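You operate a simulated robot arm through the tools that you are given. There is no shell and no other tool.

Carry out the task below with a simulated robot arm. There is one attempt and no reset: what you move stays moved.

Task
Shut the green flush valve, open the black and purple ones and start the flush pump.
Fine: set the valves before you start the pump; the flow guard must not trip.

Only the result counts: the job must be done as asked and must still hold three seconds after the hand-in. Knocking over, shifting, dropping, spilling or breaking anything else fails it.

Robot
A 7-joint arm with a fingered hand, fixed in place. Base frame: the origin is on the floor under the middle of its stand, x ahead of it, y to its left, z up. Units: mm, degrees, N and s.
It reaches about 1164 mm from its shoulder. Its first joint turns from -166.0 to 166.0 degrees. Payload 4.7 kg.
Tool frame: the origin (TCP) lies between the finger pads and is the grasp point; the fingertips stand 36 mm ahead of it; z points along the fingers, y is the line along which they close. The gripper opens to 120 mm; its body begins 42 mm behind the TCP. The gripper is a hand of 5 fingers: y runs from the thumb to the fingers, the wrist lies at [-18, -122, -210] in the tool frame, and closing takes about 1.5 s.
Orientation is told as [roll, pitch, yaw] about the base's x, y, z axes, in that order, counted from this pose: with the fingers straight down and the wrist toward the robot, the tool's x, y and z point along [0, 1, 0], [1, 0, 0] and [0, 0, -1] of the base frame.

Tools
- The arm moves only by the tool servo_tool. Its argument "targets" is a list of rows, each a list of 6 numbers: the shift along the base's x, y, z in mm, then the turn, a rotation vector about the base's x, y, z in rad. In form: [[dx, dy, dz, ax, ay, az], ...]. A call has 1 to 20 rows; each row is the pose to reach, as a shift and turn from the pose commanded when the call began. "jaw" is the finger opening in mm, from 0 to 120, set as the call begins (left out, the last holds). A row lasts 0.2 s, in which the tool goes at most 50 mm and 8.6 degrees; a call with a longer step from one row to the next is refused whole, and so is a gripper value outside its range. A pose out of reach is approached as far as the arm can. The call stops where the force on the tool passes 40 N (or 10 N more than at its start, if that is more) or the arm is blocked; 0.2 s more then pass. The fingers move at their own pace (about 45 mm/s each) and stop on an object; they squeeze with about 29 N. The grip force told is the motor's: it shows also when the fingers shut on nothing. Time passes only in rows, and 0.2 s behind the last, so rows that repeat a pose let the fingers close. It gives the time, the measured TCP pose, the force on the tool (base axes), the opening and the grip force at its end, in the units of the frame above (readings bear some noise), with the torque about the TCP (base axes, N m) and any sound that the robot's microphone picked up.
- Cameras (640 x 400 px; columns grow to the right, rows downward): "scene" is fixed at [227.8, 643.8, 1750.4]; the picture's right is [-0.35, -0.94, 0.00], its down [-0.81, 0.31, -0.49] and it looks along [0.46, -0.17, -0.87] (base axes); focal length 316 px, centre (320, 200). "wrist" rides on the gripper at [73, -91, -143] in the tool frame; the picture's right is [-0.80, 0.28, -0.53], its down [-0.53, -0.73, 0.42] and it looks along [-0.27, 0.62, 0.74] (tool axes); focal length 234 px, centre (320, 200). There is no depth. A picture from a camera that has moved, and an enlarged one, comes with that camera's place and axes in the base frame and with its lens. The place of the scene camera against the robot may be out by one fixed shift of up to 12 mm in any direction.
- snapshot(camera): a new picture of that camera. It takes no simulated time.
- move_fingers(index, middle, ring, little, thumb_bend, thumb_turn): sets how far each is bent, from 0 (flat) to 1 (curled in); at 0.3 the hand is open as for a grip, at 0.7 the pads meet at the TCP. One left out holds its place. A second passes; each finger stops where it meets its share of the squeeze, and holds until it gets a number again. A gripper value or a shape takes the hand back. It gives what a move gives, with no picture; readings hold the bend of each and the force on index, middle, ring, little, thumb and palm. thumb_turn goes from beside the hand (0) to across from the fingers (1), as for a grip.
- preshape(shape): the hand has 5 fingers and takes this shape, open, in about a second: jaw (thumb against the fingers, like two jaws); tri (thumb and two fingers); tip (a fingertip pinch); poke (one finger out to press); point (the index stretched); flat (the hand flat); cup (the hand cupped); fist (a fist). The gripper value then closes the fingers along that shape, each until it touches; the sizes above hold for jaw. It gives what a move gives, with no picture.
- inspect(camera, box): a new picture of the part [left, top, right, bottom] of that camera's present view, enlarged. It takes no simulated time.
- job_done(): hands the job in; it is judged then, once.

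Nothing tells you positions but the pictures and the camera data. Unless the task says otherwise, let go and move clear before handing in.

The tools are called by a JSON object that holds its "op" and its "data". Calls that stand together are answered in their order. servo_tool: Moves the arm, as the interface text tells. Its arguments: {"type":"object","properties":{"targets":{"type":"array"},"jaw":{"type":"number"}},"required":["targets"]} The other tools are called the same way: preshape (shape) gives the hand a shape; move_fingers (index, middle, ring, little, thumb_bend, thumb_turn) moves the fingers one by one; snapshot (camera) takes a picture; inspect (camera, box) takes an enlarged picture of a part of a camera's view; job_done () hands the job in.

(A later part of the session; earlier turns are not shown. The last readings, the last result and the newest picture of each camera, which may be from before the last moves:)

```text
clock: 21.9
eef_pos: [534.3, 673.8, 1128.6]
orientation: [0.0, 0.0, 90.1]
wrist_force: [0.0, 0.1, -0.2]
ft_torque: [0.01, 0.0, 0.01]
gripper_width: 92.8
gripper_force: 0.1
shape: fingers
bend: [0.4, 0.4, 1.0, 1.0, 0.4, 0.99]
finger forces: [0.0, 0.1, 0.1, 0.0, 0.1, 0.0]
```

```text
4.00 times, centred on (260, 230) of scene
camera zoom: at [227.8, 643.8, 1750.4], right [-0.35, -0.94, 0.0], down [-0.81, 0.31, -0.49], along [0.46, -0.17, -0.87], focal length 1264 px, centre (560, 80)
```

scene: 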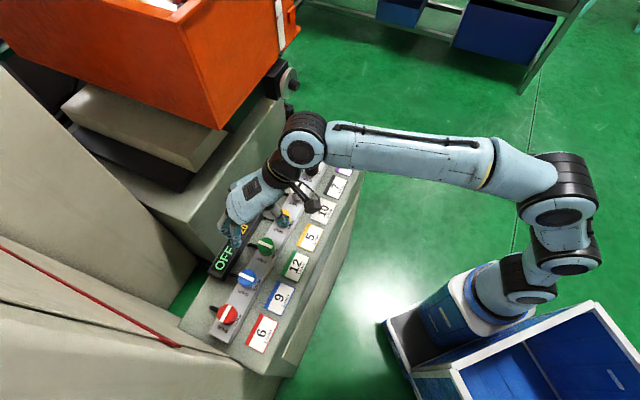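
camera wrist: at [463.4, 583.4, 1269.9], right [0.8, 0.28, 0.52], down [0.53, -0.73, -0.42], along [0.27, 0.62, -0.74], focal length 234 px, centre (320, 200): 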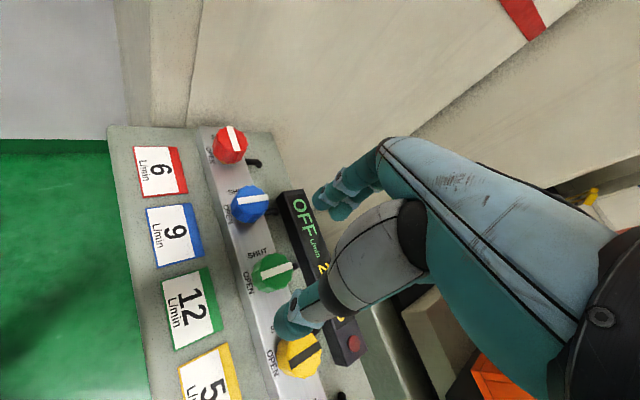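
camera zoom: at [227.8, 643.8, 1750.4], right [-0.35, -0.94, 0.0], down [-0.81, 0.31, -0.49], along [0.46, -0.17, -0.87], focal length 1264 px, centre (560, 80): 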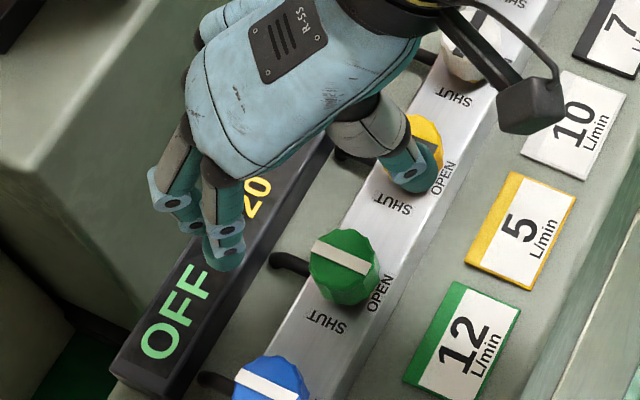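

Green is centred at about [535.5, 674.3]. I'll narrow the fingers a little for clearance to the display box, then descend to grip height.

{"op": "move_fingers", "data": {"index": 0.46, "middle": 0.46, "thumb_bend": 0.46}}

{"op": "servo_tool", "data": {"targets": [[-0.7, -0.3, -25, 0, 0, 0], [-0.7, -0.3, -50, 0, 0, 0], [-0.7, -0.3, -70, 0, 0, 0], [-0.7, -0.3, -70, 0, 0, 0]]}}

{"op": "inspect", "data": {"camera": "wrist", "box": [240, 170, 400, 270]}}

{"op": "inspect", "data": {"camera": "scene", "box": [180, 190, 308, 270]}}

```text
clock: 22.9
eef_pos: [535.4, 674.0, 1127.8]
orientation: [0.0, 0.0, 90.1]
wrist_force: [-0.9, 0.6, -0.5]
ft_torque: [-0.04, 0.03, 0.0]
gripper_width: 75.5
gripper_force: 0.1
shape: fingers
bend: [0.46, 0.46, 1.0, 1.0, 0.46, 0.99]
finger forces: [0.0, 0.1, 0.0, 0.1, 0.0, 0.0]
```

```text
clock: 23.9
eef_pos: [535.7, 674.1, 1057.4]
orientation: [0.0, 0.0, 90.0]
wrist_force: [0.0, 0.4, 0.6]
ft_torque: [-0.01, 0.02, -0.01]
gripper_width: 75.9
gripper_force: 0.1
shape: fingers
bend: [0.46, 0.46, 1.0, 1.0, 0.46, 0.99]
finger forces: [0.0, 0.0, 0.0, 0.1, 0.1, 0.0]
```

```text
4.00 times, centred on (320, 220) of wrist
camera zoom: at [463.0, 583.0, 1198.9], right [0.8, 0.28, 0.53], down [0.53, -0.73, -0.42], along [0.27, 0.62, -0.74], focal length 937 px, centre (320, 120)
```

zoom: 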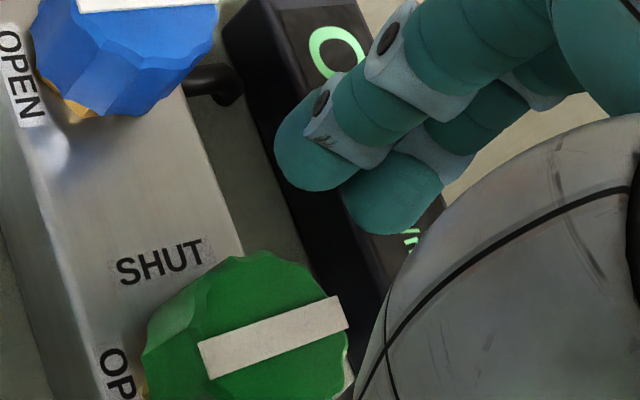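

```text
5.00 times, centred on (244, 230) of scene
camera zoom: at [227.8, 643.8, 1750.4], right [-0.35, -0.94, 0.0], down [-0.81, 0.31, -0.49], along [0.46, -0.17, -0.87], focal length 1581 px, centre (700, 50)
```

zoom: 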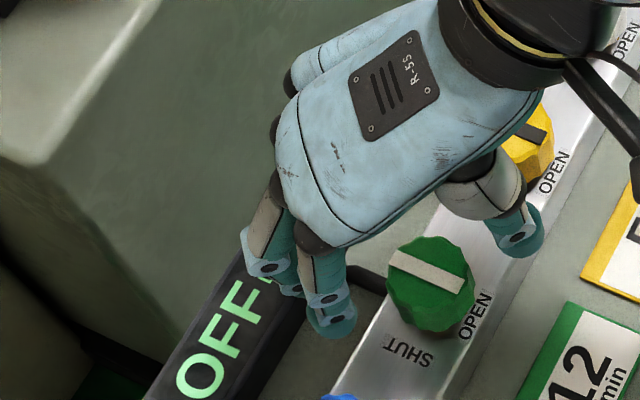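

Index and middle come down between green and the display box with room on both sides. Final descent, then close.

{"op": "servo_tool", "data": {"targets": [[0, 0, -10, 0, 0, 0], [0, 0, -20, 0, 0, 0], [0, 0, -30, 0, 0, 0]]}}

{"op": "inspect", "data": {"camera": "wrist", "box": [240, 170, 400, 270]}}

{"op": "inspect", "data": {"camera": "scene", "box": [180, 190, 308, 270]}}

```text
clock: 24.7
eef_pos: [534.7, 674.3, 1027.6]
orientation: [-0.1, 0.0, 89.9]
wrist_force: [-0.7, 0.1, 0.5]
ft_torque: [0.01, 0.03, 0.02]
gripper_width: 75.5
gripper_force: 0.0
shape: fingers
bend: [0.46, 0.46, 1.0, 1.0, 0.46, 0.99]
finger forces: [0.2, 0.0, 0.0, 0.0, 0.0, 0.0]
```

```text
4.00 times, centred on (320, 220) of wrist
camera zoom: at [462.7, 584.1, 1169.6], right [0.8, 0.28, 0.52], down [0.53, -0.73, -0.42], along [0.27, 0.62, -0.74], focal length 937 px, centre (320, 120)
```

zoom: 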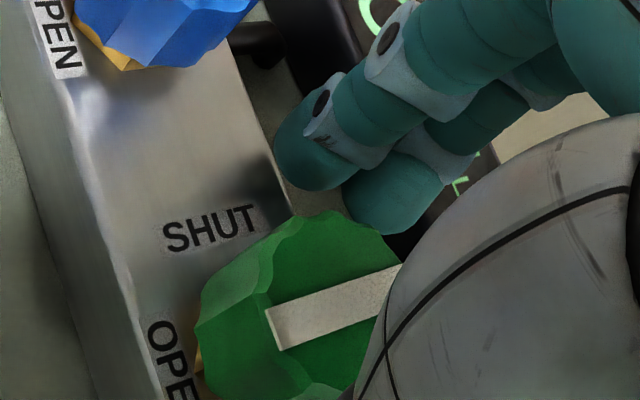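

```text
5.00 times, centred on (244, 230) of scene
camera zoom: at [227.8, 643.8, 1750.4], right [-0.35, -0.94, 0.0], down [-0.81, 0.31, -0.49], along [0.46, -0.17, -0.87], focal length 1581 px, centre (700, 50)
```

zoom: 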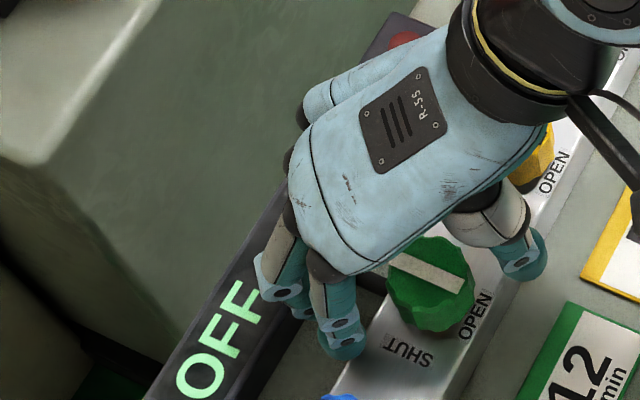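

{"op": "move_fingers", "data": {"index": 0.75, "middle": 0.75, "thumb_bend": 0.75}}

{"op": "inspect", "data": {"camera": "scene", "box": [180, 190, 308, 270]}}

```text
clock: 25.7
eef_pos: [534.2, 674.8, 1027.9]
orientation: [0.0, 0.1, 90.1]
wrist_force: [2.9, 7.8, -1.2]
ft_torque: [0.18, -0.06, -0.02]
gripper_width: 35.9
gripper_force: 17.3
shape: fingers
bend: [0.61, 0.63, 1.0, 1.0, 0.6, 1.0]
finger forces: [10.0, 10.3, 0.0, 0.0, 13.8, 0.0]
```

```text
5.00 times, centred on (244, 230) of scene
camera zoom: at [227.8, 643.8, 1750.4], right [-0.35, -0.94, 0.0], down [-0.81, 0.31, -0.49], along [0.46, -0.17, -0.87], focal length 1581 px, centre (700, 50)
```

zoom: 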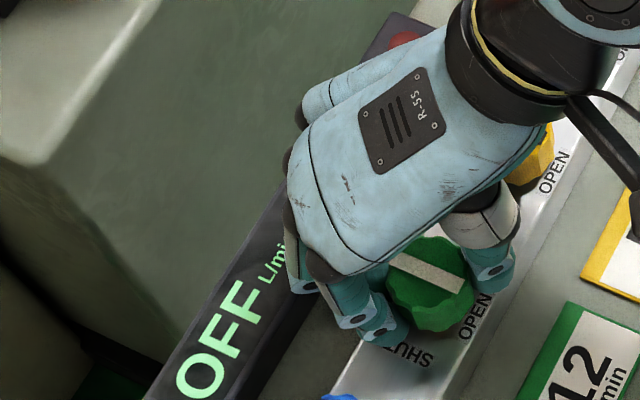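

Gripped. Turning green clockwise 90°, from OPEN to SHUT.

{"op": "servo_tool", "data": {"targets": [[0, 0, 0, 0, 0, -0.11], [0, 0, 0, 0, 0, -0.22], [0, 0, 0, 0, 0, -0.33], [0, 0, 0, 0, 0, -0.44], [0, 0, 0, 0, 0, -0.55], [0, 0, 0, 0, 0, -0.66], [0, 0, 0, 0, 0, -0.77]]}}

{"op": "inspect", "data": {"camera": "wrist", "box": [240, 180, 400, 280]}}

{"op": "snapshot", "data": {"camera": "scene"}}

```text
clock: 27.3
eef_pos: [536.0, 673.9, 1028.2]
orientation: [0.0, 0.0, 45.8]
wrist_force: [5.9, 5.8, -3.6]
ft_torque: [0.13, -0.18, -0.01]
gripper_width: 35.8
gripper_force: 17.6
shape: fingers
bend: [0.61, 0.63, 1.0, 1.0, 0.6, 1.0]
finger forces: [10.8, 10.0, 0.0, 0.1, 13.2, 0.1]
```

```text
4.00 times, centred on (320, 230) of wrist
camera zoom: at [420.8, 660.7, 1169.5], right [0.77, -0.36, 0.53], down [-0.13, -0.9, -0.42], along [0.62, 0.26, -0.74], focal length 937 px, centre (320, 80)
```

zoom: 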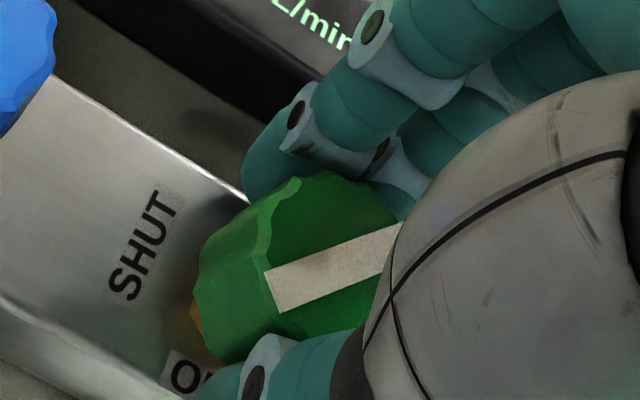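

```text
taken
```

scene: 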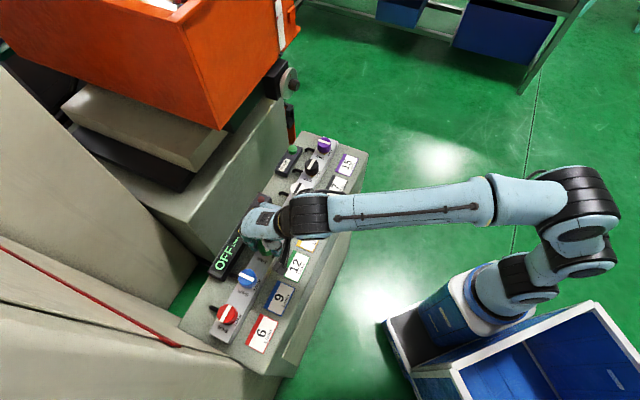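

Half way, and the bar follows the hand. Continuing to the end.

{"op": "servo_tool", "data": {"targets": [[0, 0, 0, 0, 0, -0.11], [0, 0, 0, 0, 0, -0.22], [0, 0, 0, 0, 0, -0.33], [0, 0, 0, 0, 0, -0.44], [0, 0, 0, 0, 0, -0.55], [0, 0, 0, 0, 0, -0.66], [0, 0, 0, 0, 0, -0.74], [0, 0, 0, 0, 0, -0.801], [0, 0, 0, 0, 0, -0.801]]}}

{"op": "inspect", "data": {"camera": "wrist", "box": [240, 180, 400, 280]}}

{"op": "snapshot", "data": {"camera": "scene"}}

```text
clock: 29.3
eef_pos: [536.8, 674.4, 1028.1]
orientation: [0.0, 0.0, 0.0]
wrist_force: [10.2, -3.7, -5.3]
ft_torque: [-0.08, -0.31, -0.03]
gripper_width: 35.7
gripper_force: 17.6
shape: fingers
bend: [0.6, 0.62, 1.0, 1.0, 0.61, 1.0]
finger forces: [10.9, 12.0, 0.1, 0.0, 12.4, 0.0]
```

```text
4.00 times, centred on (320, 230) of wrist
camera zoom: at [445.8, 747.4, 1169.7], right [0.28, -0.8, 0.53], down [-0.73, -0.53, -0.42], along [0.62, -0.27, -0.74], focal length 937 px, centre (320, 80)
```

zoom: 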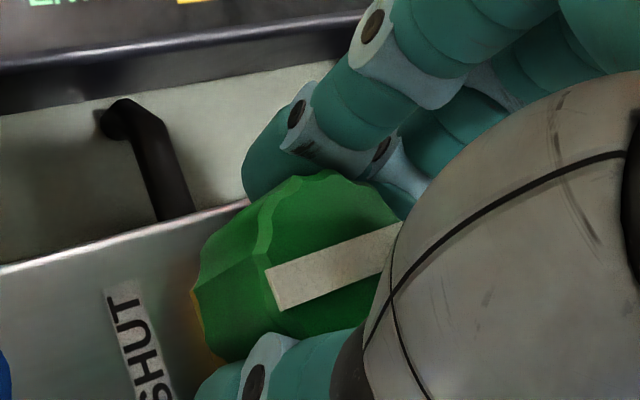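

```text
taken
```

scene: 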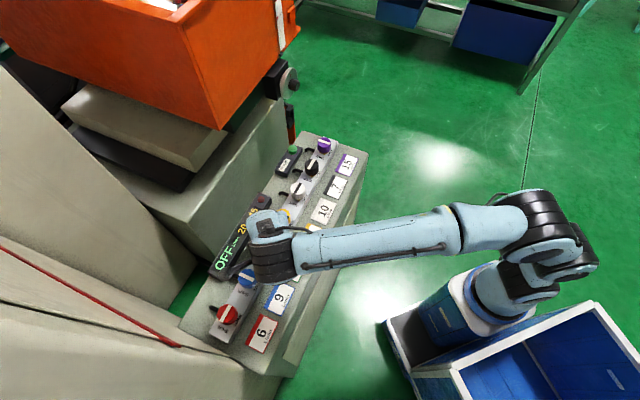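

Green's bar is now along the row (SHUT). Releasing and lifting.

{"op": "move_fingers", "data": {"index": 0.45, "middle": 0.45, "thumb_bend": 0.45}}

{"op": "servo_tool", "data": {"targets": [[0, 0, 15, 0, 0, 0], [0, 0, 35, 0, 0, 0], [0, 0, 65, 0, 0, 0], [0, 0, 100, 0, 0, 0]]}}

{"op": "snapshot", "data": {"camera": "wrist"}}

{"op": "snapshot", "data": {"camera": "scene"}}

```text
clock: 30.3
eef_pos: [535.8, 675.3, 1028.4]
orientation: [0.0, 0.0, -0.1]
wrist_force: [-1.3, 0.1, 0.6]
ft_torque: [0.0, -0.01, 0.05]
gripper_width: 77.2
gripper_force: 0.1
shape: fingers
bend: [0.45, 0.45, 1.0, 1.0, 0.45, 0.99]
finger forces: [0.0, 0.1, 0.1, 0.0, 0.0, 0.0]
```

```text
clock: 31.3
eef_pos: [533.2, 674.3, 1125.7]
orientation: [-0.1, 0.0, -0.1]
wrist_force: [0.2, 0.5, -0.1]
ft_torque: [-0.06, -0.03, -0.04]
gripper_width: 77.6
gripper_force: 0.1
shape: fingers
bend: [0.45, 0.45, 1.0, 1.0, 0.45, 0.99]
finger forces: [0.0, 0.0, 0.0, 0.1, 0.0, 0.0]
```

```text
taken
camera wrist: at [442.9, 746.1, 1268.8], right [0.28, -0.8, 0.53], down [-0.73, -0.53, -0.42], along [0.62, -0.27, -0.74], focal length 234 px, centre (320, 200)
```

wrist: 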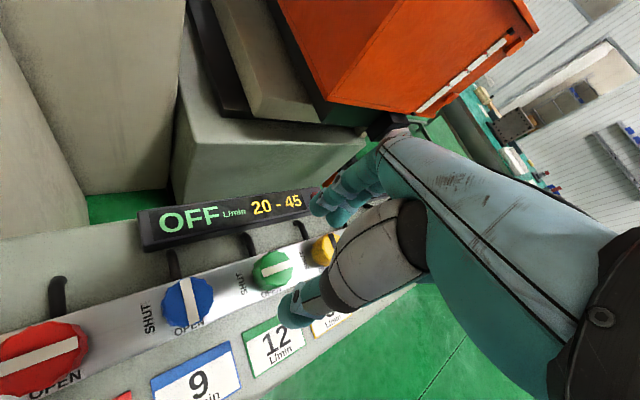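

```text
taken
```

scene: 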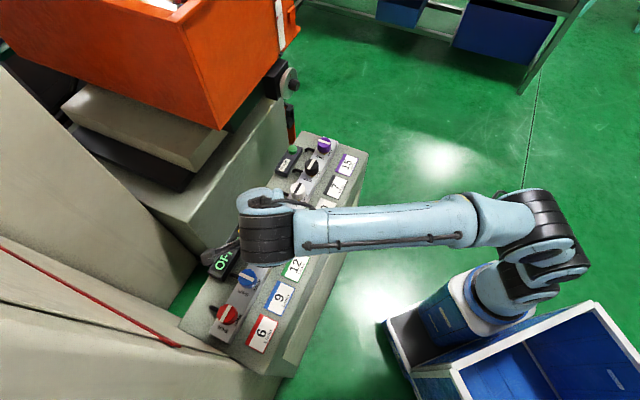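

Green is shut. Now moving to hover over black, still at yaw 0.

{"op": "servo_tool", "data": {"targets": [[27, -27, 5, 0, 0, 0], [54, -54, 5, 0, 0, 0], [81, -81, 5, 0, 0, 0], [108, -108, 5, 0, 0, 0], [135, -135, 5, 0, 0, 0], [162, -162, 5, 0, 0, 0], [180, -180, 5, 0, 0, 0], [187.6, -187.5, 5, 0, 0, 0], [187.6, -187.5, 5, 0, 0, 0]]}}

{"op": "snapshot", "data": {"camera": "wrist"}}

{"op": "inspect", "data": {"camera": "wrist", "box": [200, 230, 328, 310]}}

{"op": "inspect", "data": {"camera": "scene", "box": [220, 200, 348, 280]}}

```text
clock: 33.3
eef_pos: [723.3, 486.6, 1134.4]
orientation: [0.1, -0.1, 0.1]
wrist_force: [0.4, 0.3, -0.3]
ft_torque: [-0.01, -0.04, 0.0]
gripper_width: 77.7
gripper_force: 0.1
shape: fingers
bend: [0.45, 0.45, 1.0, 1.0, 0.45, 0.99]
finger forces: [0.1, 0.1, 0.0, 0.0, 0.0, 0.0]
```

```text
taken
camera wrist: at [632.8, 559.9, 1276.6], right [0.28, -0.8, 0.53], down [-0.73, -0.53, -0.42], along [0.62, -0.27, -0.74], focal length 234 px, centre (320, 200)
```

wrist: 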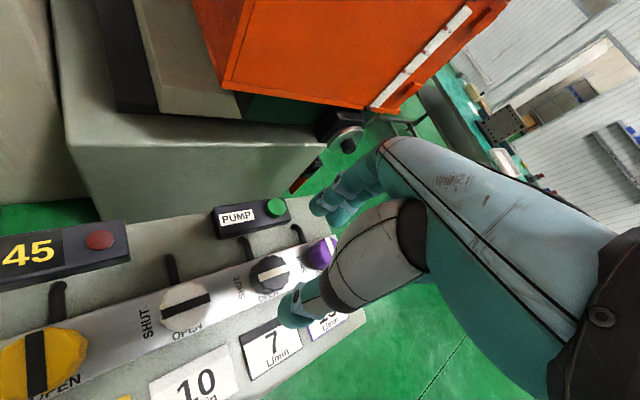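

```text
5.00 times, centred on (264, 270) of wrist
camera zoom: at [632.8, 559.9, 1276.6], right [0.28, -0.8, 0.53], down [-0.73, -0.53, -0.42], along [0.62, -0.27, -0.74], focal length 1171 px, centre (600, -150)
```

zoom: 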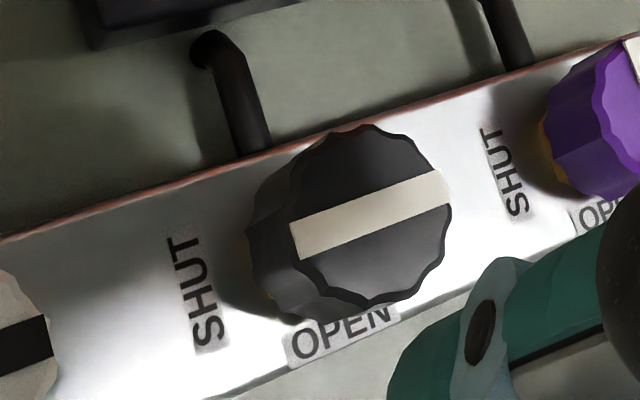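

```text
5.00 times, centred on (284, 240) of scene
camera zoom: at [227.8, 643.8, 1750.4], right [-0.35, -0.94, 0.0], down [-0.81, 0.31, -0.49], along [0.46, -0.17, -0.87], focal length 1581 px, centre (500, 0)
```

zoom: 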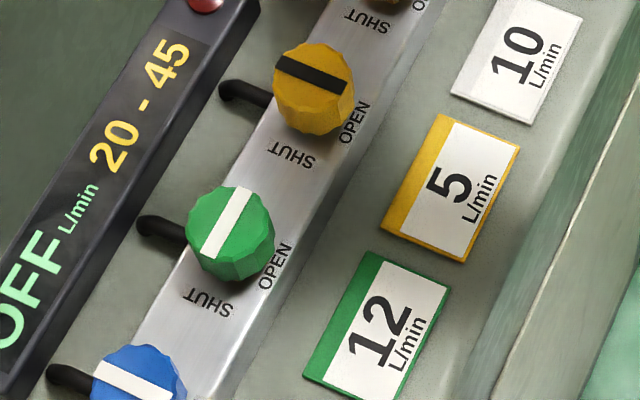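

Green is confirmed shut, with yellow and blue untouched. Black is centred under the TCP, so I'm descending on it.

{"op": "servo_tool", "data": {"targets": [[0, -0.4, -25, 0, 0, 0], [0, -0.4, -50, 0, 0, 0], [0, -0.4, -75, 0, 0, 0], [0, -0.4, -90, 0, 0, 0], [0, -0.4, -105, 0, 0, 0], [0, -0.4, -105, 0, 0, 0]]}}

{"op": "inspect", "data": {"camera": "wrist", "box": [240, 170, 400, 270]}}

{"op": "inspect", "data": {"camera": "scene", "box": [250, 120, 378, 200]}}

```text
clock: 34.7
eef_pos: [722.6, 486.6, 1027.9]
orientation: [0.1, -0.1, 0.1]
wrist_force: [0.1, 0.3, -0.1]
ft_torque: [-0.01, 0.0, -0.01]
gripper_width: 77.2
gripper_force: 0.0
shape: fingers
bend: [0.45, 0.45, 1.0, 1.0, 0.45, 0.99]
finger forces: [0.1, 0.0, 0.1, 0.0, 0.1, 0.0]
```

```text
4.00 times, centred on (320, 220) of wrist
camera zoom: at [631.5, 558.9, 1169.3], right [0.28, -0.8, 0.53], down [-0.73, -0.53, -0.42], along [0.62, -0.27, -0.74], focal length 937 px, centre (320, 120)
```

zoom: 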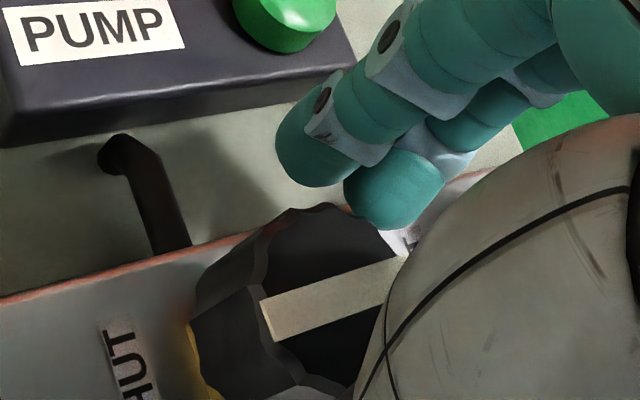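

```text
5.00 times, centred on (314, 160) of scene
camera zoom: at [227.8, 643.8, 1750.4], right [-0.35, -0.94, 0.0], down [-0.81, 0.31, -0.49], along [0.46, -0.17, -0.87], focal length 1581 px, centre (350, 400)
```

zoom: 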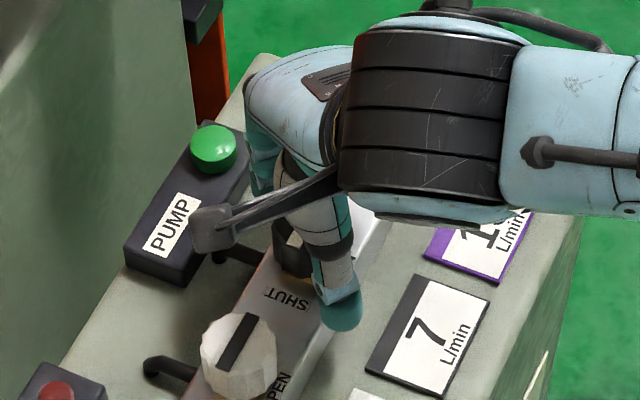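

{"op": "move_fingers", "data": {"index": 0.75, "middle": 0.75, "thumb_bend": 0.75}}

{"op": "inspect", "data": {"camera": "wrist", "box": [240, 170, 400, 270]}}

```text
clock: 35.7
eef_pos: [723.5, 486.4, 1027.0]
orientation: [0.0, 0.0, -0.1]
wrist_force: [9.7, -0.6, -1.4]
ft_torque: [-0.03, -0.23, 0.01]
gripper_width: 36.4
gripper_force: 16.8
shape: fingers
bend: [0.6, 0.63, 1.0, 1.0, 0.6, 1.0]
finger forces: [10.3, 9.9, 0.0, 0.0, 13.4, 0.0]
```

```text
4.00 times, centred on (320, 220) of wrist
camera zoom: at [632.2, 558.7, 1169.1], right [0.28, -0.8, 0.53], down [-0.73, -0.53, -0.42], along [0.62, -0.27, -0.74], focal length 937 px, centre (320, 120)
```

zoom: 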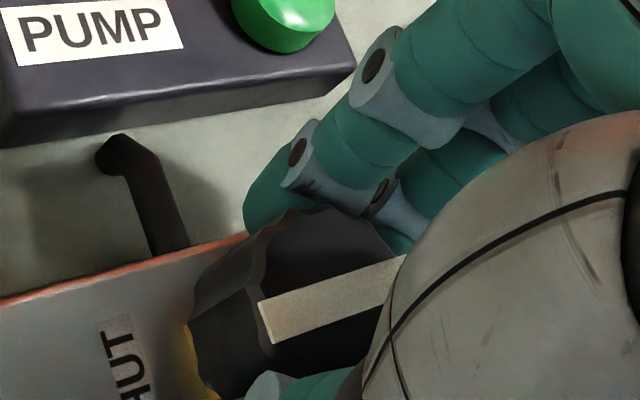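

Black is gripped. Turning it counter-clockwise 90° to OPEN.

{"op": "servo_tool", "data": {"targets": [[0, 0, 0, 0, 0, 0.11], [0, 0, 0, 0, 0, 0.22], [0, 0, 0, 0, 0, 0.33], [0, 0, 0, 0, 0, 0.44], [0, 0, 0, 0, 0, 0.55], [0, 0, 0, 0, 0, 0.66], [0, 0, 0, 0, 0, 0.77]]}}

{"op": "inspect", "data": {"camera": "wrist", "box": [240, 170, 400, 270]}}

{"op": "inspect", "data": {"camera": "scene", "box": [250, 120, 378, 200]}}

```text
clock: 37.3
eef_pos: [722.5, 487.2, 1028.6]
orientation: [0.0, -0.1, 44.2]
wrist_force: [9.2, 1.2, -7.1]
ft_torque: [0.06, -0.25, -0.02]
gripper_width: 36.4
gripper_force: 16.3
shape: fingers
bend: [0.6, 0.63, 1.0, 1.0, 0.61, 1.0]
finger forces: [9.6, 11.1, 0.0, 0.1, 12.8, 0.0]
```

```text
4.00 times, centred on (320, 220) of wrist
camera zoom: at [607.6, 475.8, 1169.6], right [0.76, -0.38, 0.53], down [-0.15, -0.89, -0.42], along [0.63, 0.24, -0.74], focal length 937 px, centre (320, 120)
```

zoom: 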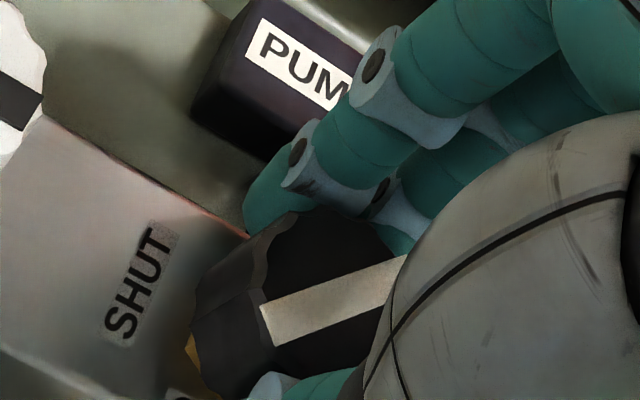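

```text
5.00 times, centred on (314, 160) of scene
camera zoom: at [227.8, 643.8, 1750.4], right [-0.35, -0.94, 0.0], down [-0.81, 0.31, -0.49], along [0.46, -0.17, -0.87], focal length 1581 px, centre (350, 400)
```

zoom: 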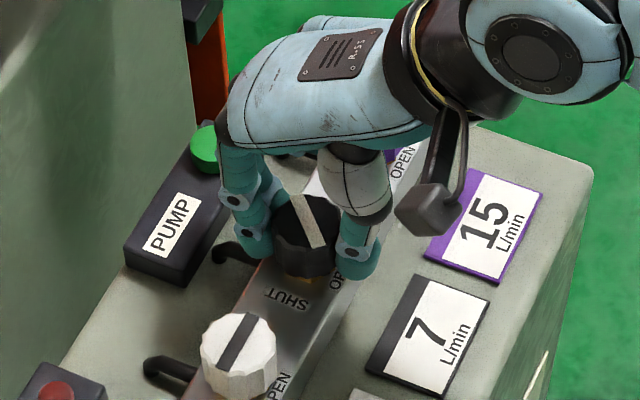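

{"op": "servo_tool", "data": {"targets": [[0, 0, 0, 0, 0, 0.11], [0, 0, 0, 0, 0, 0.22], [0, 0, 0, 0, 0, 0.33], [0, 0, 0, 0, 0, 0.44], [0, 0, 0, 0, 0, 0.55], [0, 0, 0, 0, 0, 0.66], [0, 0, 0, 0, 0, 0.74], [0, 0, 0, 0, 0, 0.801], [0, 0, 0, 0, 0, 0.801]]}}

{"op": "inspect", "data": {"camera": "wrist", "box": [240, 170, 400, 270]}}

{"op": "inspect", "data": {"camera": "scene", "box": [250, 120, 378, 200]}}

```text
clock: 39.3
eef_pos: [722.3, 486.4, 1027.5]
orientation: [-0.1, 0.0, 90.0]
wrist_force: [6.1, 12.7, -2.8]
ft_torque: [0.42, -0.17, -0.11]
gripper_width: 36.4
gripper_force: 18.0
shape: fingers
bend: [0.59, 0.62, 1.0, 1.0, 0.62, 1.0]
finger forces: [11.5, 13.1, 0.0, 0.0, 11.1, 0.1]
```

```text
4.00 times, centred on (320, 220) of wrist
camera zoom: at [650.9, 395.9, 1169.5], right [0.8, 0.28, 0.53], down [0.53, -0.73, -0.42], along [0.27, 0.62, -0.74], focal length 937 px, centre (320, 120)
```

zoom: 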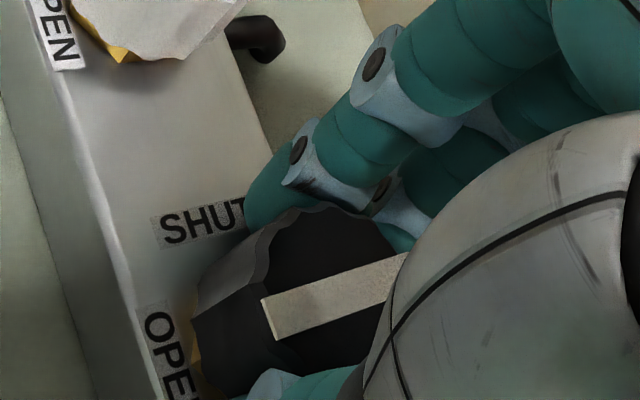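

```text
5.00 times, centred on (314, 160) of scene
camera zoom: at [227.8, 643.8, 1750.4], right [-0.35, -0.94, 0.0], down [-0.81, 0.31, -0.49], along [0.46, -0.17, -0.87], focal length 1581 px, centre (350, 400)
```

zoom: 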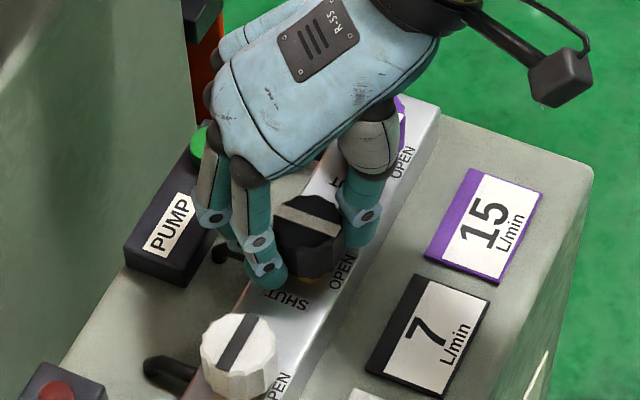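

Black is at OPEN. Releasing and lifting straight up, then checking every valve.

{"op": "move_fingers", "data": {"index": 0.45, "middle": 0.45, "thumb_bend": 0.45}}

{"op": "servo_tool", "data": {"targets": [[0, 0, 15, 0, 0, 0], [0, 0, 35, 0, 0, 0], [0, 0, 65, 0, 0, 0], [0, 0, 105, 0, 0, 0], [0, 0, 145, 0, 0, 0], [0, 0, 145, 0, 0, 0]]}}

{"op": "snapshot", "data": {"camera": "wrist"}}

{"op": "inspect", "data": {"camera": "scene", "box": [240, 120, 368, 200]}}

{"op": "inspect", "data": {"camera": "wrist", "box": [140, 0, 332, 120]}}

```text
clock: 40.3
eef_pos: [723.6, 485.8, 1028.4]
orientation: [0.0, 0.0, 90.0]
wrist_force: [0.2, -0.6, 0.1]
ft_torque: [0.02, 0.0, 0.0]
gripper_width: 77.4
gripper_force: 0.2
shape: fingers
bend: [0.45, 0.45, 1.0, 1.0, 0.45, 0.99]
finger forces: [0.0, 0.1, 0.0, 0.0, 0.1, 0.0]
```

```text
clock: 41.7
eef_pos: [721.7, 486.9, 1173.7]
orientation: [-0.1, 0.0, 89.8]
wrist_force: [0.4, 0.5, -0.1]
ft_torque: [0.0, 0.02, 0.0]
gripper_width: 77.3
gripper_force: 0.1
shape: fingers
bend: [0.45, 0.45, 1.0, 1.0, 0.45, 0.99]
finger forces: [0.0, 0.1, 0.0, 0.0, 0.0, 0.0]
```

```text
taken
camera wrist: at [651.0, 395.1, 1315.2], right [0.8, 0.28, 0.52], down [0.53, -0.73, -0.42], along [0.27, 0.62, -0.74], focal length 234 px, centre (320, 200)
```

wrist: 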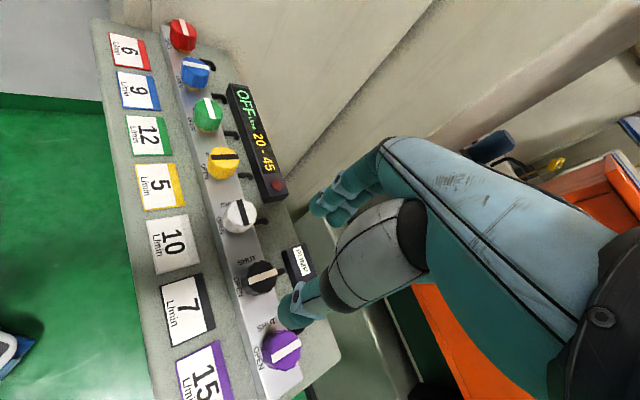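

```text
5.00 times, centred on (304, 160) of scene
camera zoom: at [227.8, 643.8, 1750.4], right [-0.35, -0.94, 0.0], down [-0.81, 0.31, -0.49], along [0.46, -0.17, -0.87], focal length 1581 px, centre (400, 400)
```

zoom: 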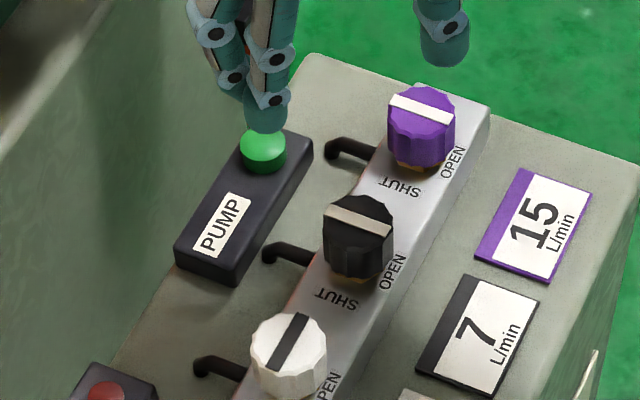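

```text
3.33 times, centred on (236, 60) of wrist
camera zoom: at [651.0, 395.1, 1315.2], right [0.8, 0.28, 0.52], down [0.53, -0.73, -0.42], along [0.27, 0.62, -0.74], focal length 781 px, centre (600, 667)
```

zoom: 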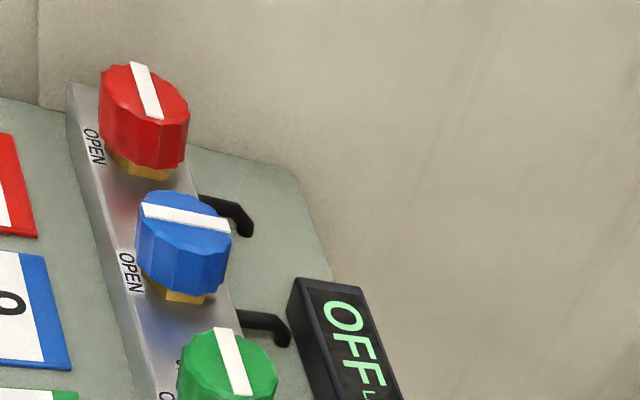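

All valves are right: blue, yellow, black and purple are open (36 L/min, inside 20–45), and red, green and white are shut. Next is the pump button, so I'll shape the hand to poke and see where the fingertip sits.

{"op": "preshape", "data": {"shape": "poke"}}

{"op": "snapshot", "data": {"camera": "wrist"}}

{"op": "inspect", "data": {"camera": "scene", "box": [240, 60, 400, 160]}}

```text
clock: 42.6
eef_pos: [723.1, 485.0, 1172.7]
orientation: [0.0, 0.0, 90.0]
wrist_force: [0.3, -0.1, -0.2]
ft_torque: [-0.02, 0.01, -0.01]
gripper_width: 0.0
gripper_force: 0.1
shape: poke
bend: [0.7, 0.7, 0.99, 0.99, 1.0, 1.0]
finger forces: [0.0, 0.0, 0.0, 0.0, 0.0, 0.1]
```

```text
taken
camera wrist: at [651.0, 395.2, 1314.8], right [0.8, 0.28, 0.52], down [0.53, -0.73, -0.42], along [0.27, 0.62, -0.74], focal length 234 px, centre (320, 200)
```

wrist: 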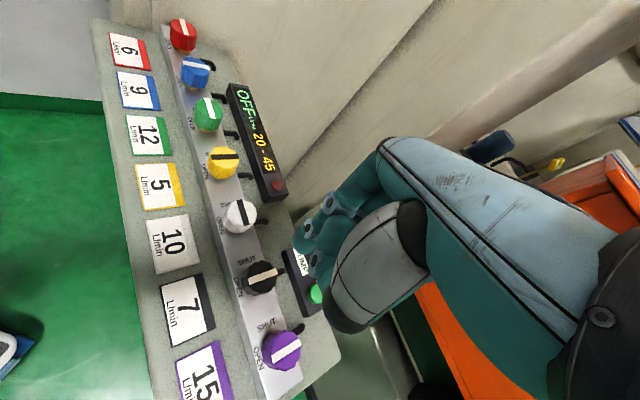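

```text
4.00 times, centred on (320, 110) of scene
camera zoom: at [227.8, 643.8, 1750.4], right [-0.35, -0.94, 0.0], down [-0.81, 0.31, -0.49], along [0.46, -0.17, -0.87], focal length 1264 px, centre (320, 560)
```

zoom: 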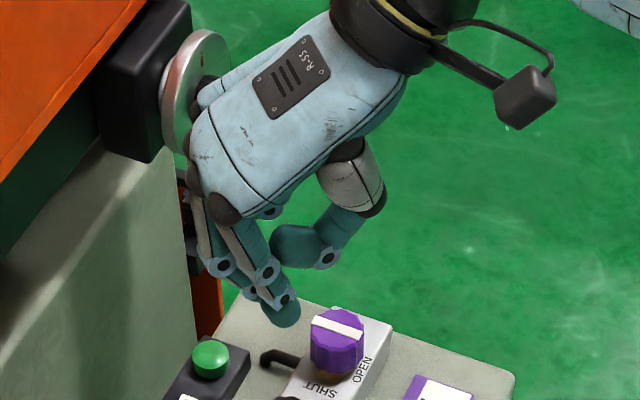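

{"op": "move_fingers", "data": {"middle": 1.0, "index": 0.6}}

{"op": "inspect", "data": {"camera": "wrist", "box": [240, 160, 432, 280]}}

{"op": "inspect", "data": {"camera": "scene", "box": [260, 80, 388, 160]}}

```text
clock: 43.6
eef_pos: [723.1, 485.5, 1173.6]
orientation: [0.0, 0.0, 90.1]
wrist_force: [-0.7, -0.5, 0.6]
ft_torque: [0.01, -0.01, -0.01]
gripper_width: 48.1
gripper_force: 0.1
shape: fingers
bend: [0.6, 1.0, 0.99, 0.99, 1.0, 1.0]
finger forces: [0.0, 0.0, 0.0, 0.1, 0.1, 0.0]
```

```text
3.33 times, centred on (336, 220) of wrist
camera zoom: at [651.0, 395.2, 1314.8], right [0.8, 0.28, 0.52], down [0.53, -0.73, -0.42], along [0.27, 0.62, -0.74], focal length 781 px, centre (267, 133)
```

zoom: 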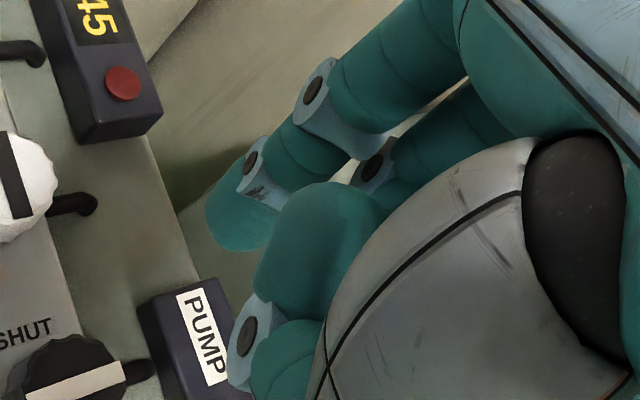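

```text
5.00 times, centred on (324, 120) of scene
camera zoom: at [227.8, 643.8, 1750.4], right [-0.35, -0.94, 0.0], down [-0.81, 0.31, -0.49], along [0.46, -0.17, -0.87], focal length 1581 px, centre (300, 600)
```

zoom: 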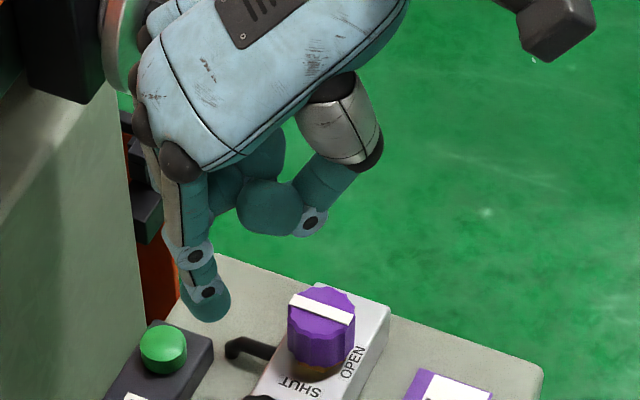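

The folded thumb hangs nearly as low as the fingertip in this shape. I'll look at the "point" shape, which may give more reach below the hand.

{"op": "preshape", "data": {"shape": "point"}}

{"op": "snapshot", "data": {"camera": "wrist"}}

{"op": "inspect", "data": {"camera": "scene", "box": [240, 60, 400, 160]}}

```text
clock: 44.5
eef_pos: [722.6, 486.0, 1173.6]
orientation: [0.1, 0.0, 90.0]
wrist_force: [0.1, -0.1, 0.5]
ft_torque: [0.0, 0.01, 0.0]
gripper_width: 114.1
gripper_force: 0.0
shape: point
bend: [0.19, 1.0, 1.0, 1.0, 0.98, 0.88]
finger forces: [0.0, 0.0, 0.0, 0.0, 0.0, 0.0]
```

```text
taken
camera wrist: at [651.0, 395.2, 1314.9], right [0.8, 0.28, 0.53], down [0.53, -0.73, -0.42], along [0.27, 0.62, -0.74], focal length 234 px, centre (320, 200)
```

wrist: 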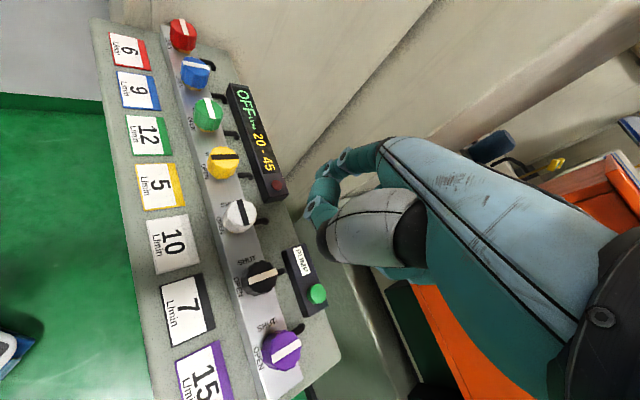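

```text
4.00 times, centred on (320, 110) of scene
camera zoom: at [227.8, 643.8, 1750.4], right [-0.35, -0.94, 0.0], down [-0.81, 0.31, -0.49], along [0.46, -0.17, -0.87], focal length 1264 px, centre (320, 560)
```

zoom: 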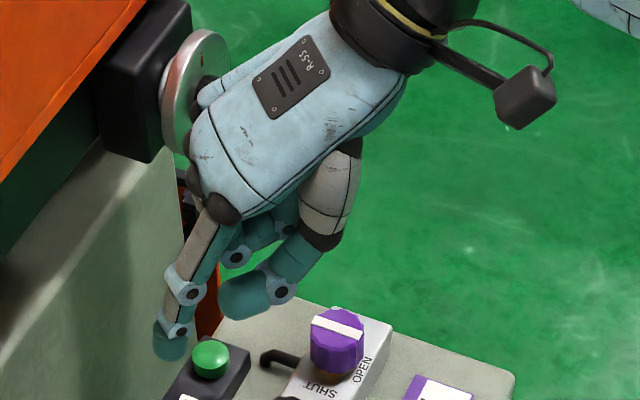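

{"op": "inspect", "data": {"camera": "scene", "box": [60, 60, 340, 235]}}

{"op": "inspect", "data": {"camera": "wrist", "box": [180, 160, 436, 320]}}

```text
2.29 times, centred on (200, 148) of scene
camera zoom: at [227.8, 643.8, 1750.4], right [-0.35, -0.94, 0.0], down [-0.81, 0.31, -0.49], along [0.46, -0.17, -0.87], focal length 723 px, centre (594, 320)
```

zoom: 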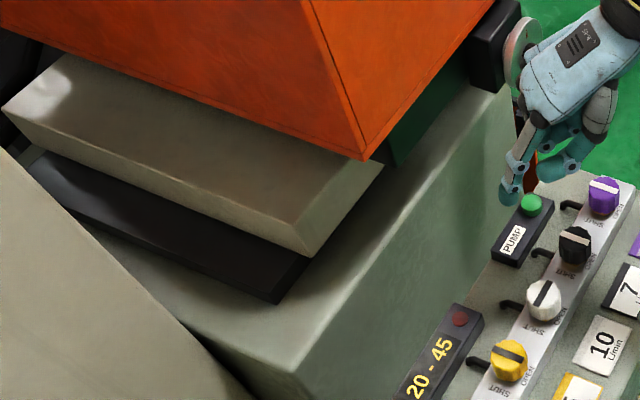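

```text
2.50 times, centred on (308, 240) of wrist
camera zoom: at [651.0, 395.2, 1314.9], right [0.8, 0.28, 0.53], down [0.53, -0.73, -0.42], along [0.27, 0.62, -0.74], focal length 585 px, centre (350, 100)
```

zoom: 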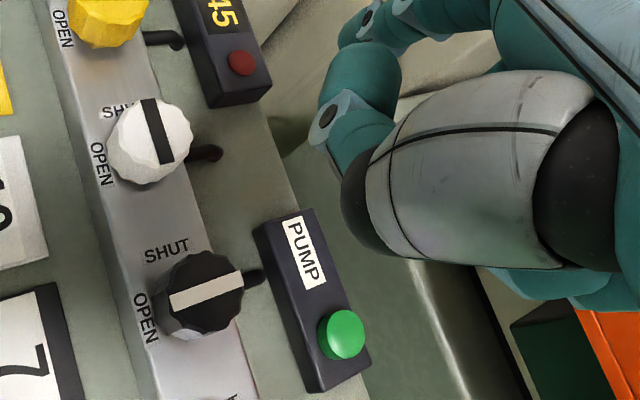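

The grey machine behind turns out to be far back and lower than the panel, so there's free space around the button. I'll use the index at about 0.6 with everything else folded, at yaw of about 15°. That keeps the thumb clear of the black and purple knobs.

{"op": "move_fingers", "data": {"index": 0.6, "middle": 1.0, "ring": 1.0, "little": 1.0, "thumb_bend": 1.0, "thumb_turn": 1.0}}

{"op": "servo_tool", "data": {"targets": [[8, 1.2, 0, 0, 0, -0.131], [16, 2.4, 0, 0, 0, -0.262], [24, 3.7, 0, 0, 0, -0.393], [32, 5, 0, 0, 0, -0.524], [40, 6.2, 0, 0, 0, -0.654], [48, 7.5, 0, 0, 0, -0.785], [56, 8.7, 0, 0, 0, -0.916], [64, 10, -10, 0, 0, -1.047], [72, 11.2, -30, 0, 0, -1.178], [77.5, 12.3, -55, 0, 0, -1.309], [77.5, 12.3, -60, 0, 0, -1.309]]}}

{"op": "snapshot", "data": {"camera": "wrist"}}

{"op": "inspect", "data": {"camera": "scene", "box": [250, 80, 378, 160]}}

```text
clock: 45.5
eef_pos: [722.5, 486.7, 1173.0]
orientation: [0.0, 0.0, 90.0]
wrist_force: [-0.3, 0.6, 0.2]
ft_torque: [-0.02, -0.03, 0.02]
gripper_width: 30.7
gripper_force: 0.1
shape: fingers
bend: [0.31, 1.0, 1.0, 1.0, 0.99, 1.0]
finger forces: [0.1, 0.1, 0.1, 0.0, 0.0, 0.1]
```

```text
clock: 47.9
eef_pos: [800.0, 498.8, 1112.9]
orientation: [-0.1, 0.0, 15.0]
wrist_force: [-0.9, 0.5, 0.4]
ft_torque: [0.01, 0.0, 0.02]
gripper_width: 30.5
gripper_force: 0.1
shape: fingers
bend: [0.31, 1.0, 1.0, 1.0, 0.99, 1.0]
finger forces: [0.1, 0.1, 0.0, 0.1, 0.0, 0.0]
```

```text
taken
camera wrist: at [693.1, 545.4, 1254.1], right [0.48, -0.7, 0.53], down [-0.57, -0.7, -0.42], along [0.67, -0.1, -0.74], focal length 234 px, centre (320, 200)
```

wrist: 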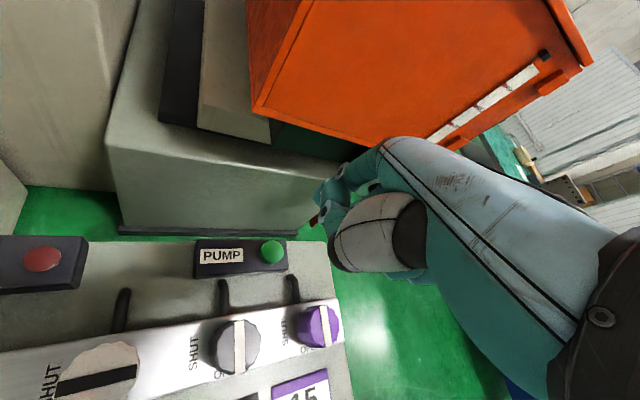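

```text
5.00 times, centred on (314, 120) of scene
camera zoom: at [227.8, 643.8, 1750.4], right [-0.35, -0.94, 0.0], down [-0.81, 0.31, -0.49], along [0.46, -0.17, -0.87], focal length 1581 px, centre (350, 600)
```

zoom: 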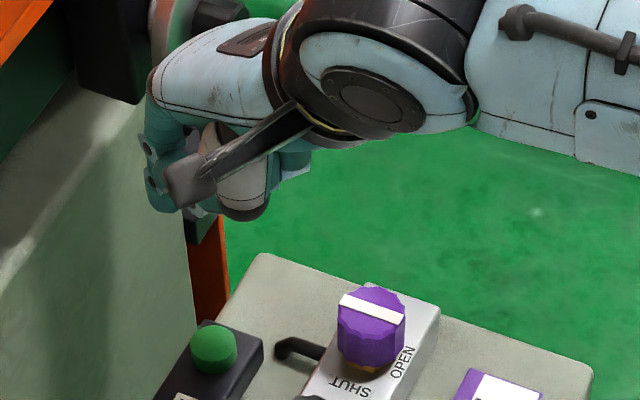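

The index stopped at 0.31, likely caught against the thumb. I'll open the thumb, set the index, then fold the thumb again. The hand is clear of everything here.

{"op": "move_fingers", "data": {"thumb_bend": 0.3, "index": 0.3}}

{"op": "move_fingers", "data": {"index": 0.65}}

{"op": "snapshot", "data": {"camera": "wrist"}}

```text
clock: 48.9
eef_pos: [800.0, 498.1, 1111.8]
orientation: [0.0, 0.1, 15.0]
wrist_force: [0.5, 0.0, 0.0]
ft_torque: [-0.01, 0.03, 0.0]
gripper_width: 122.0
gripper_force: 0.0
shape: fingers
bend: [0.3, 1.0, 1.0, 1.0, 0.3, 0.98]
finger forces: [0.1, 0.0, 0.0, 0.0, 0.0, 0.1]
```

```text
clock: 49.9
eef_pos: [799.0, 498.1, 1113.0]
orientation: [0.0, 0.0, 15.1]
wrist_force: [-0.4, 0.5, -0.3]
ft_torque: [0.0, -0.01, 0.0]
gripper_width: 69.7
gripper_force: 0.1
shape: fingers
bend: [0.65, 1.0, 1.0, 1.0, 0.3, 0.98]
finger forces: [0.0, 0.0, 0.0, 0.1, 0.1, 0.1]
```

```text
taken
camera wrist: at [693.0, 545.2, 1254.4], right [0.48, -0.7, 0.53], down [-0.57, -0.7, -0.42], along [0.67, -0.1, -0.74], focal length 234 px, centre (320, 200)
```

wrist: 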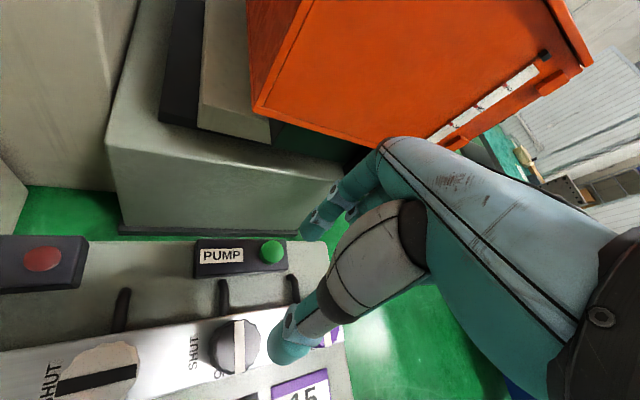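

{"op": "move_fingers", "data": {"thumb_bend": 1.0}}

{"op": "snapshot", "data": {"camera": "wrist"}}

{"op": "inspect", "data": {"camera": "wrist", "box": [240, 160, 432, 280]}}

{"op": "inspect", "data": {"camera": "scene", "box": [250, 80, 378, 160]}}

```text
clock: 50.9
eef_pos: [799.0, 498.3, 1112.5]
orientation: [-0.1, -0.1, 14.9]
wrist_force: [-0.1, -0.1, 0.3]
ft_torque: [-0.01, 0.0, -0.02]
gripper_width: 11.0
gripper_force: 0.1
shape: fingers
bend: [0.54, 1.0, 1.0, 1.0, 0.88, 1.0]
finger forces: [0.0, 0.0, 0.0, 0.0, 0.0, 0.0]
```

```text
taken
camera wrist: at [693.0, 545.3, 1254.3], right [0.48, -0.7, 0.53], down [-0.57, -0.7, -0.42], along [0.67, -0.1, -0.74], focal length 234 px, centre (320, 200)
```

wrist: 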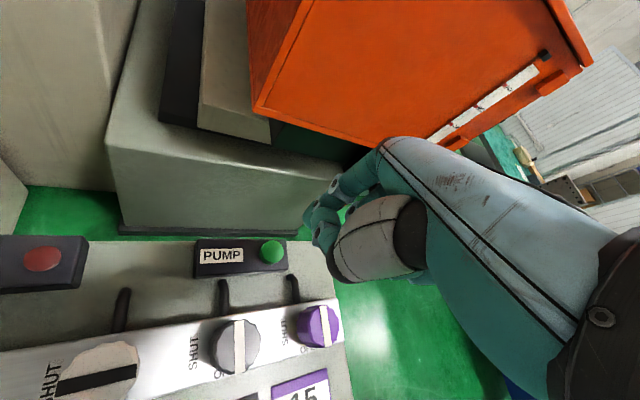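

```text
3.33 times, centred on (336, 220) of wrist
camera zoom: at [693.0, 545.3, 1254.3], right [0.48, -0.7, 0.53], down [-0.57, -0.7, -0.42], along [0.67, -0.1, -0.74], focal length 781 px, centre (267, 133)
```

zoom: 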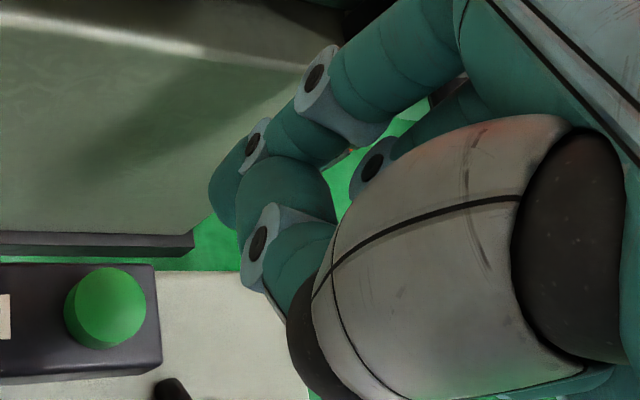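

```text
5.00 times, centred on (314, 120) of scene
camera zoom: at [227.8, 643.8, 1750.4], right [-0.35, -0.94, 0.0], down [-0.81, 0.31, -0.49], along [0.46, -0.17, -0.87], focal length 1581 px, centre (350, 600)
```

zoom: 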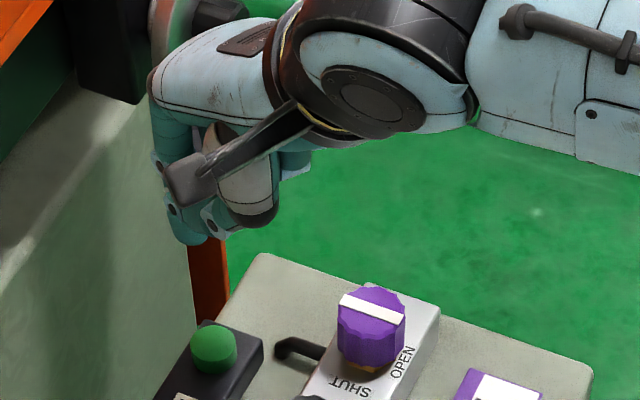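

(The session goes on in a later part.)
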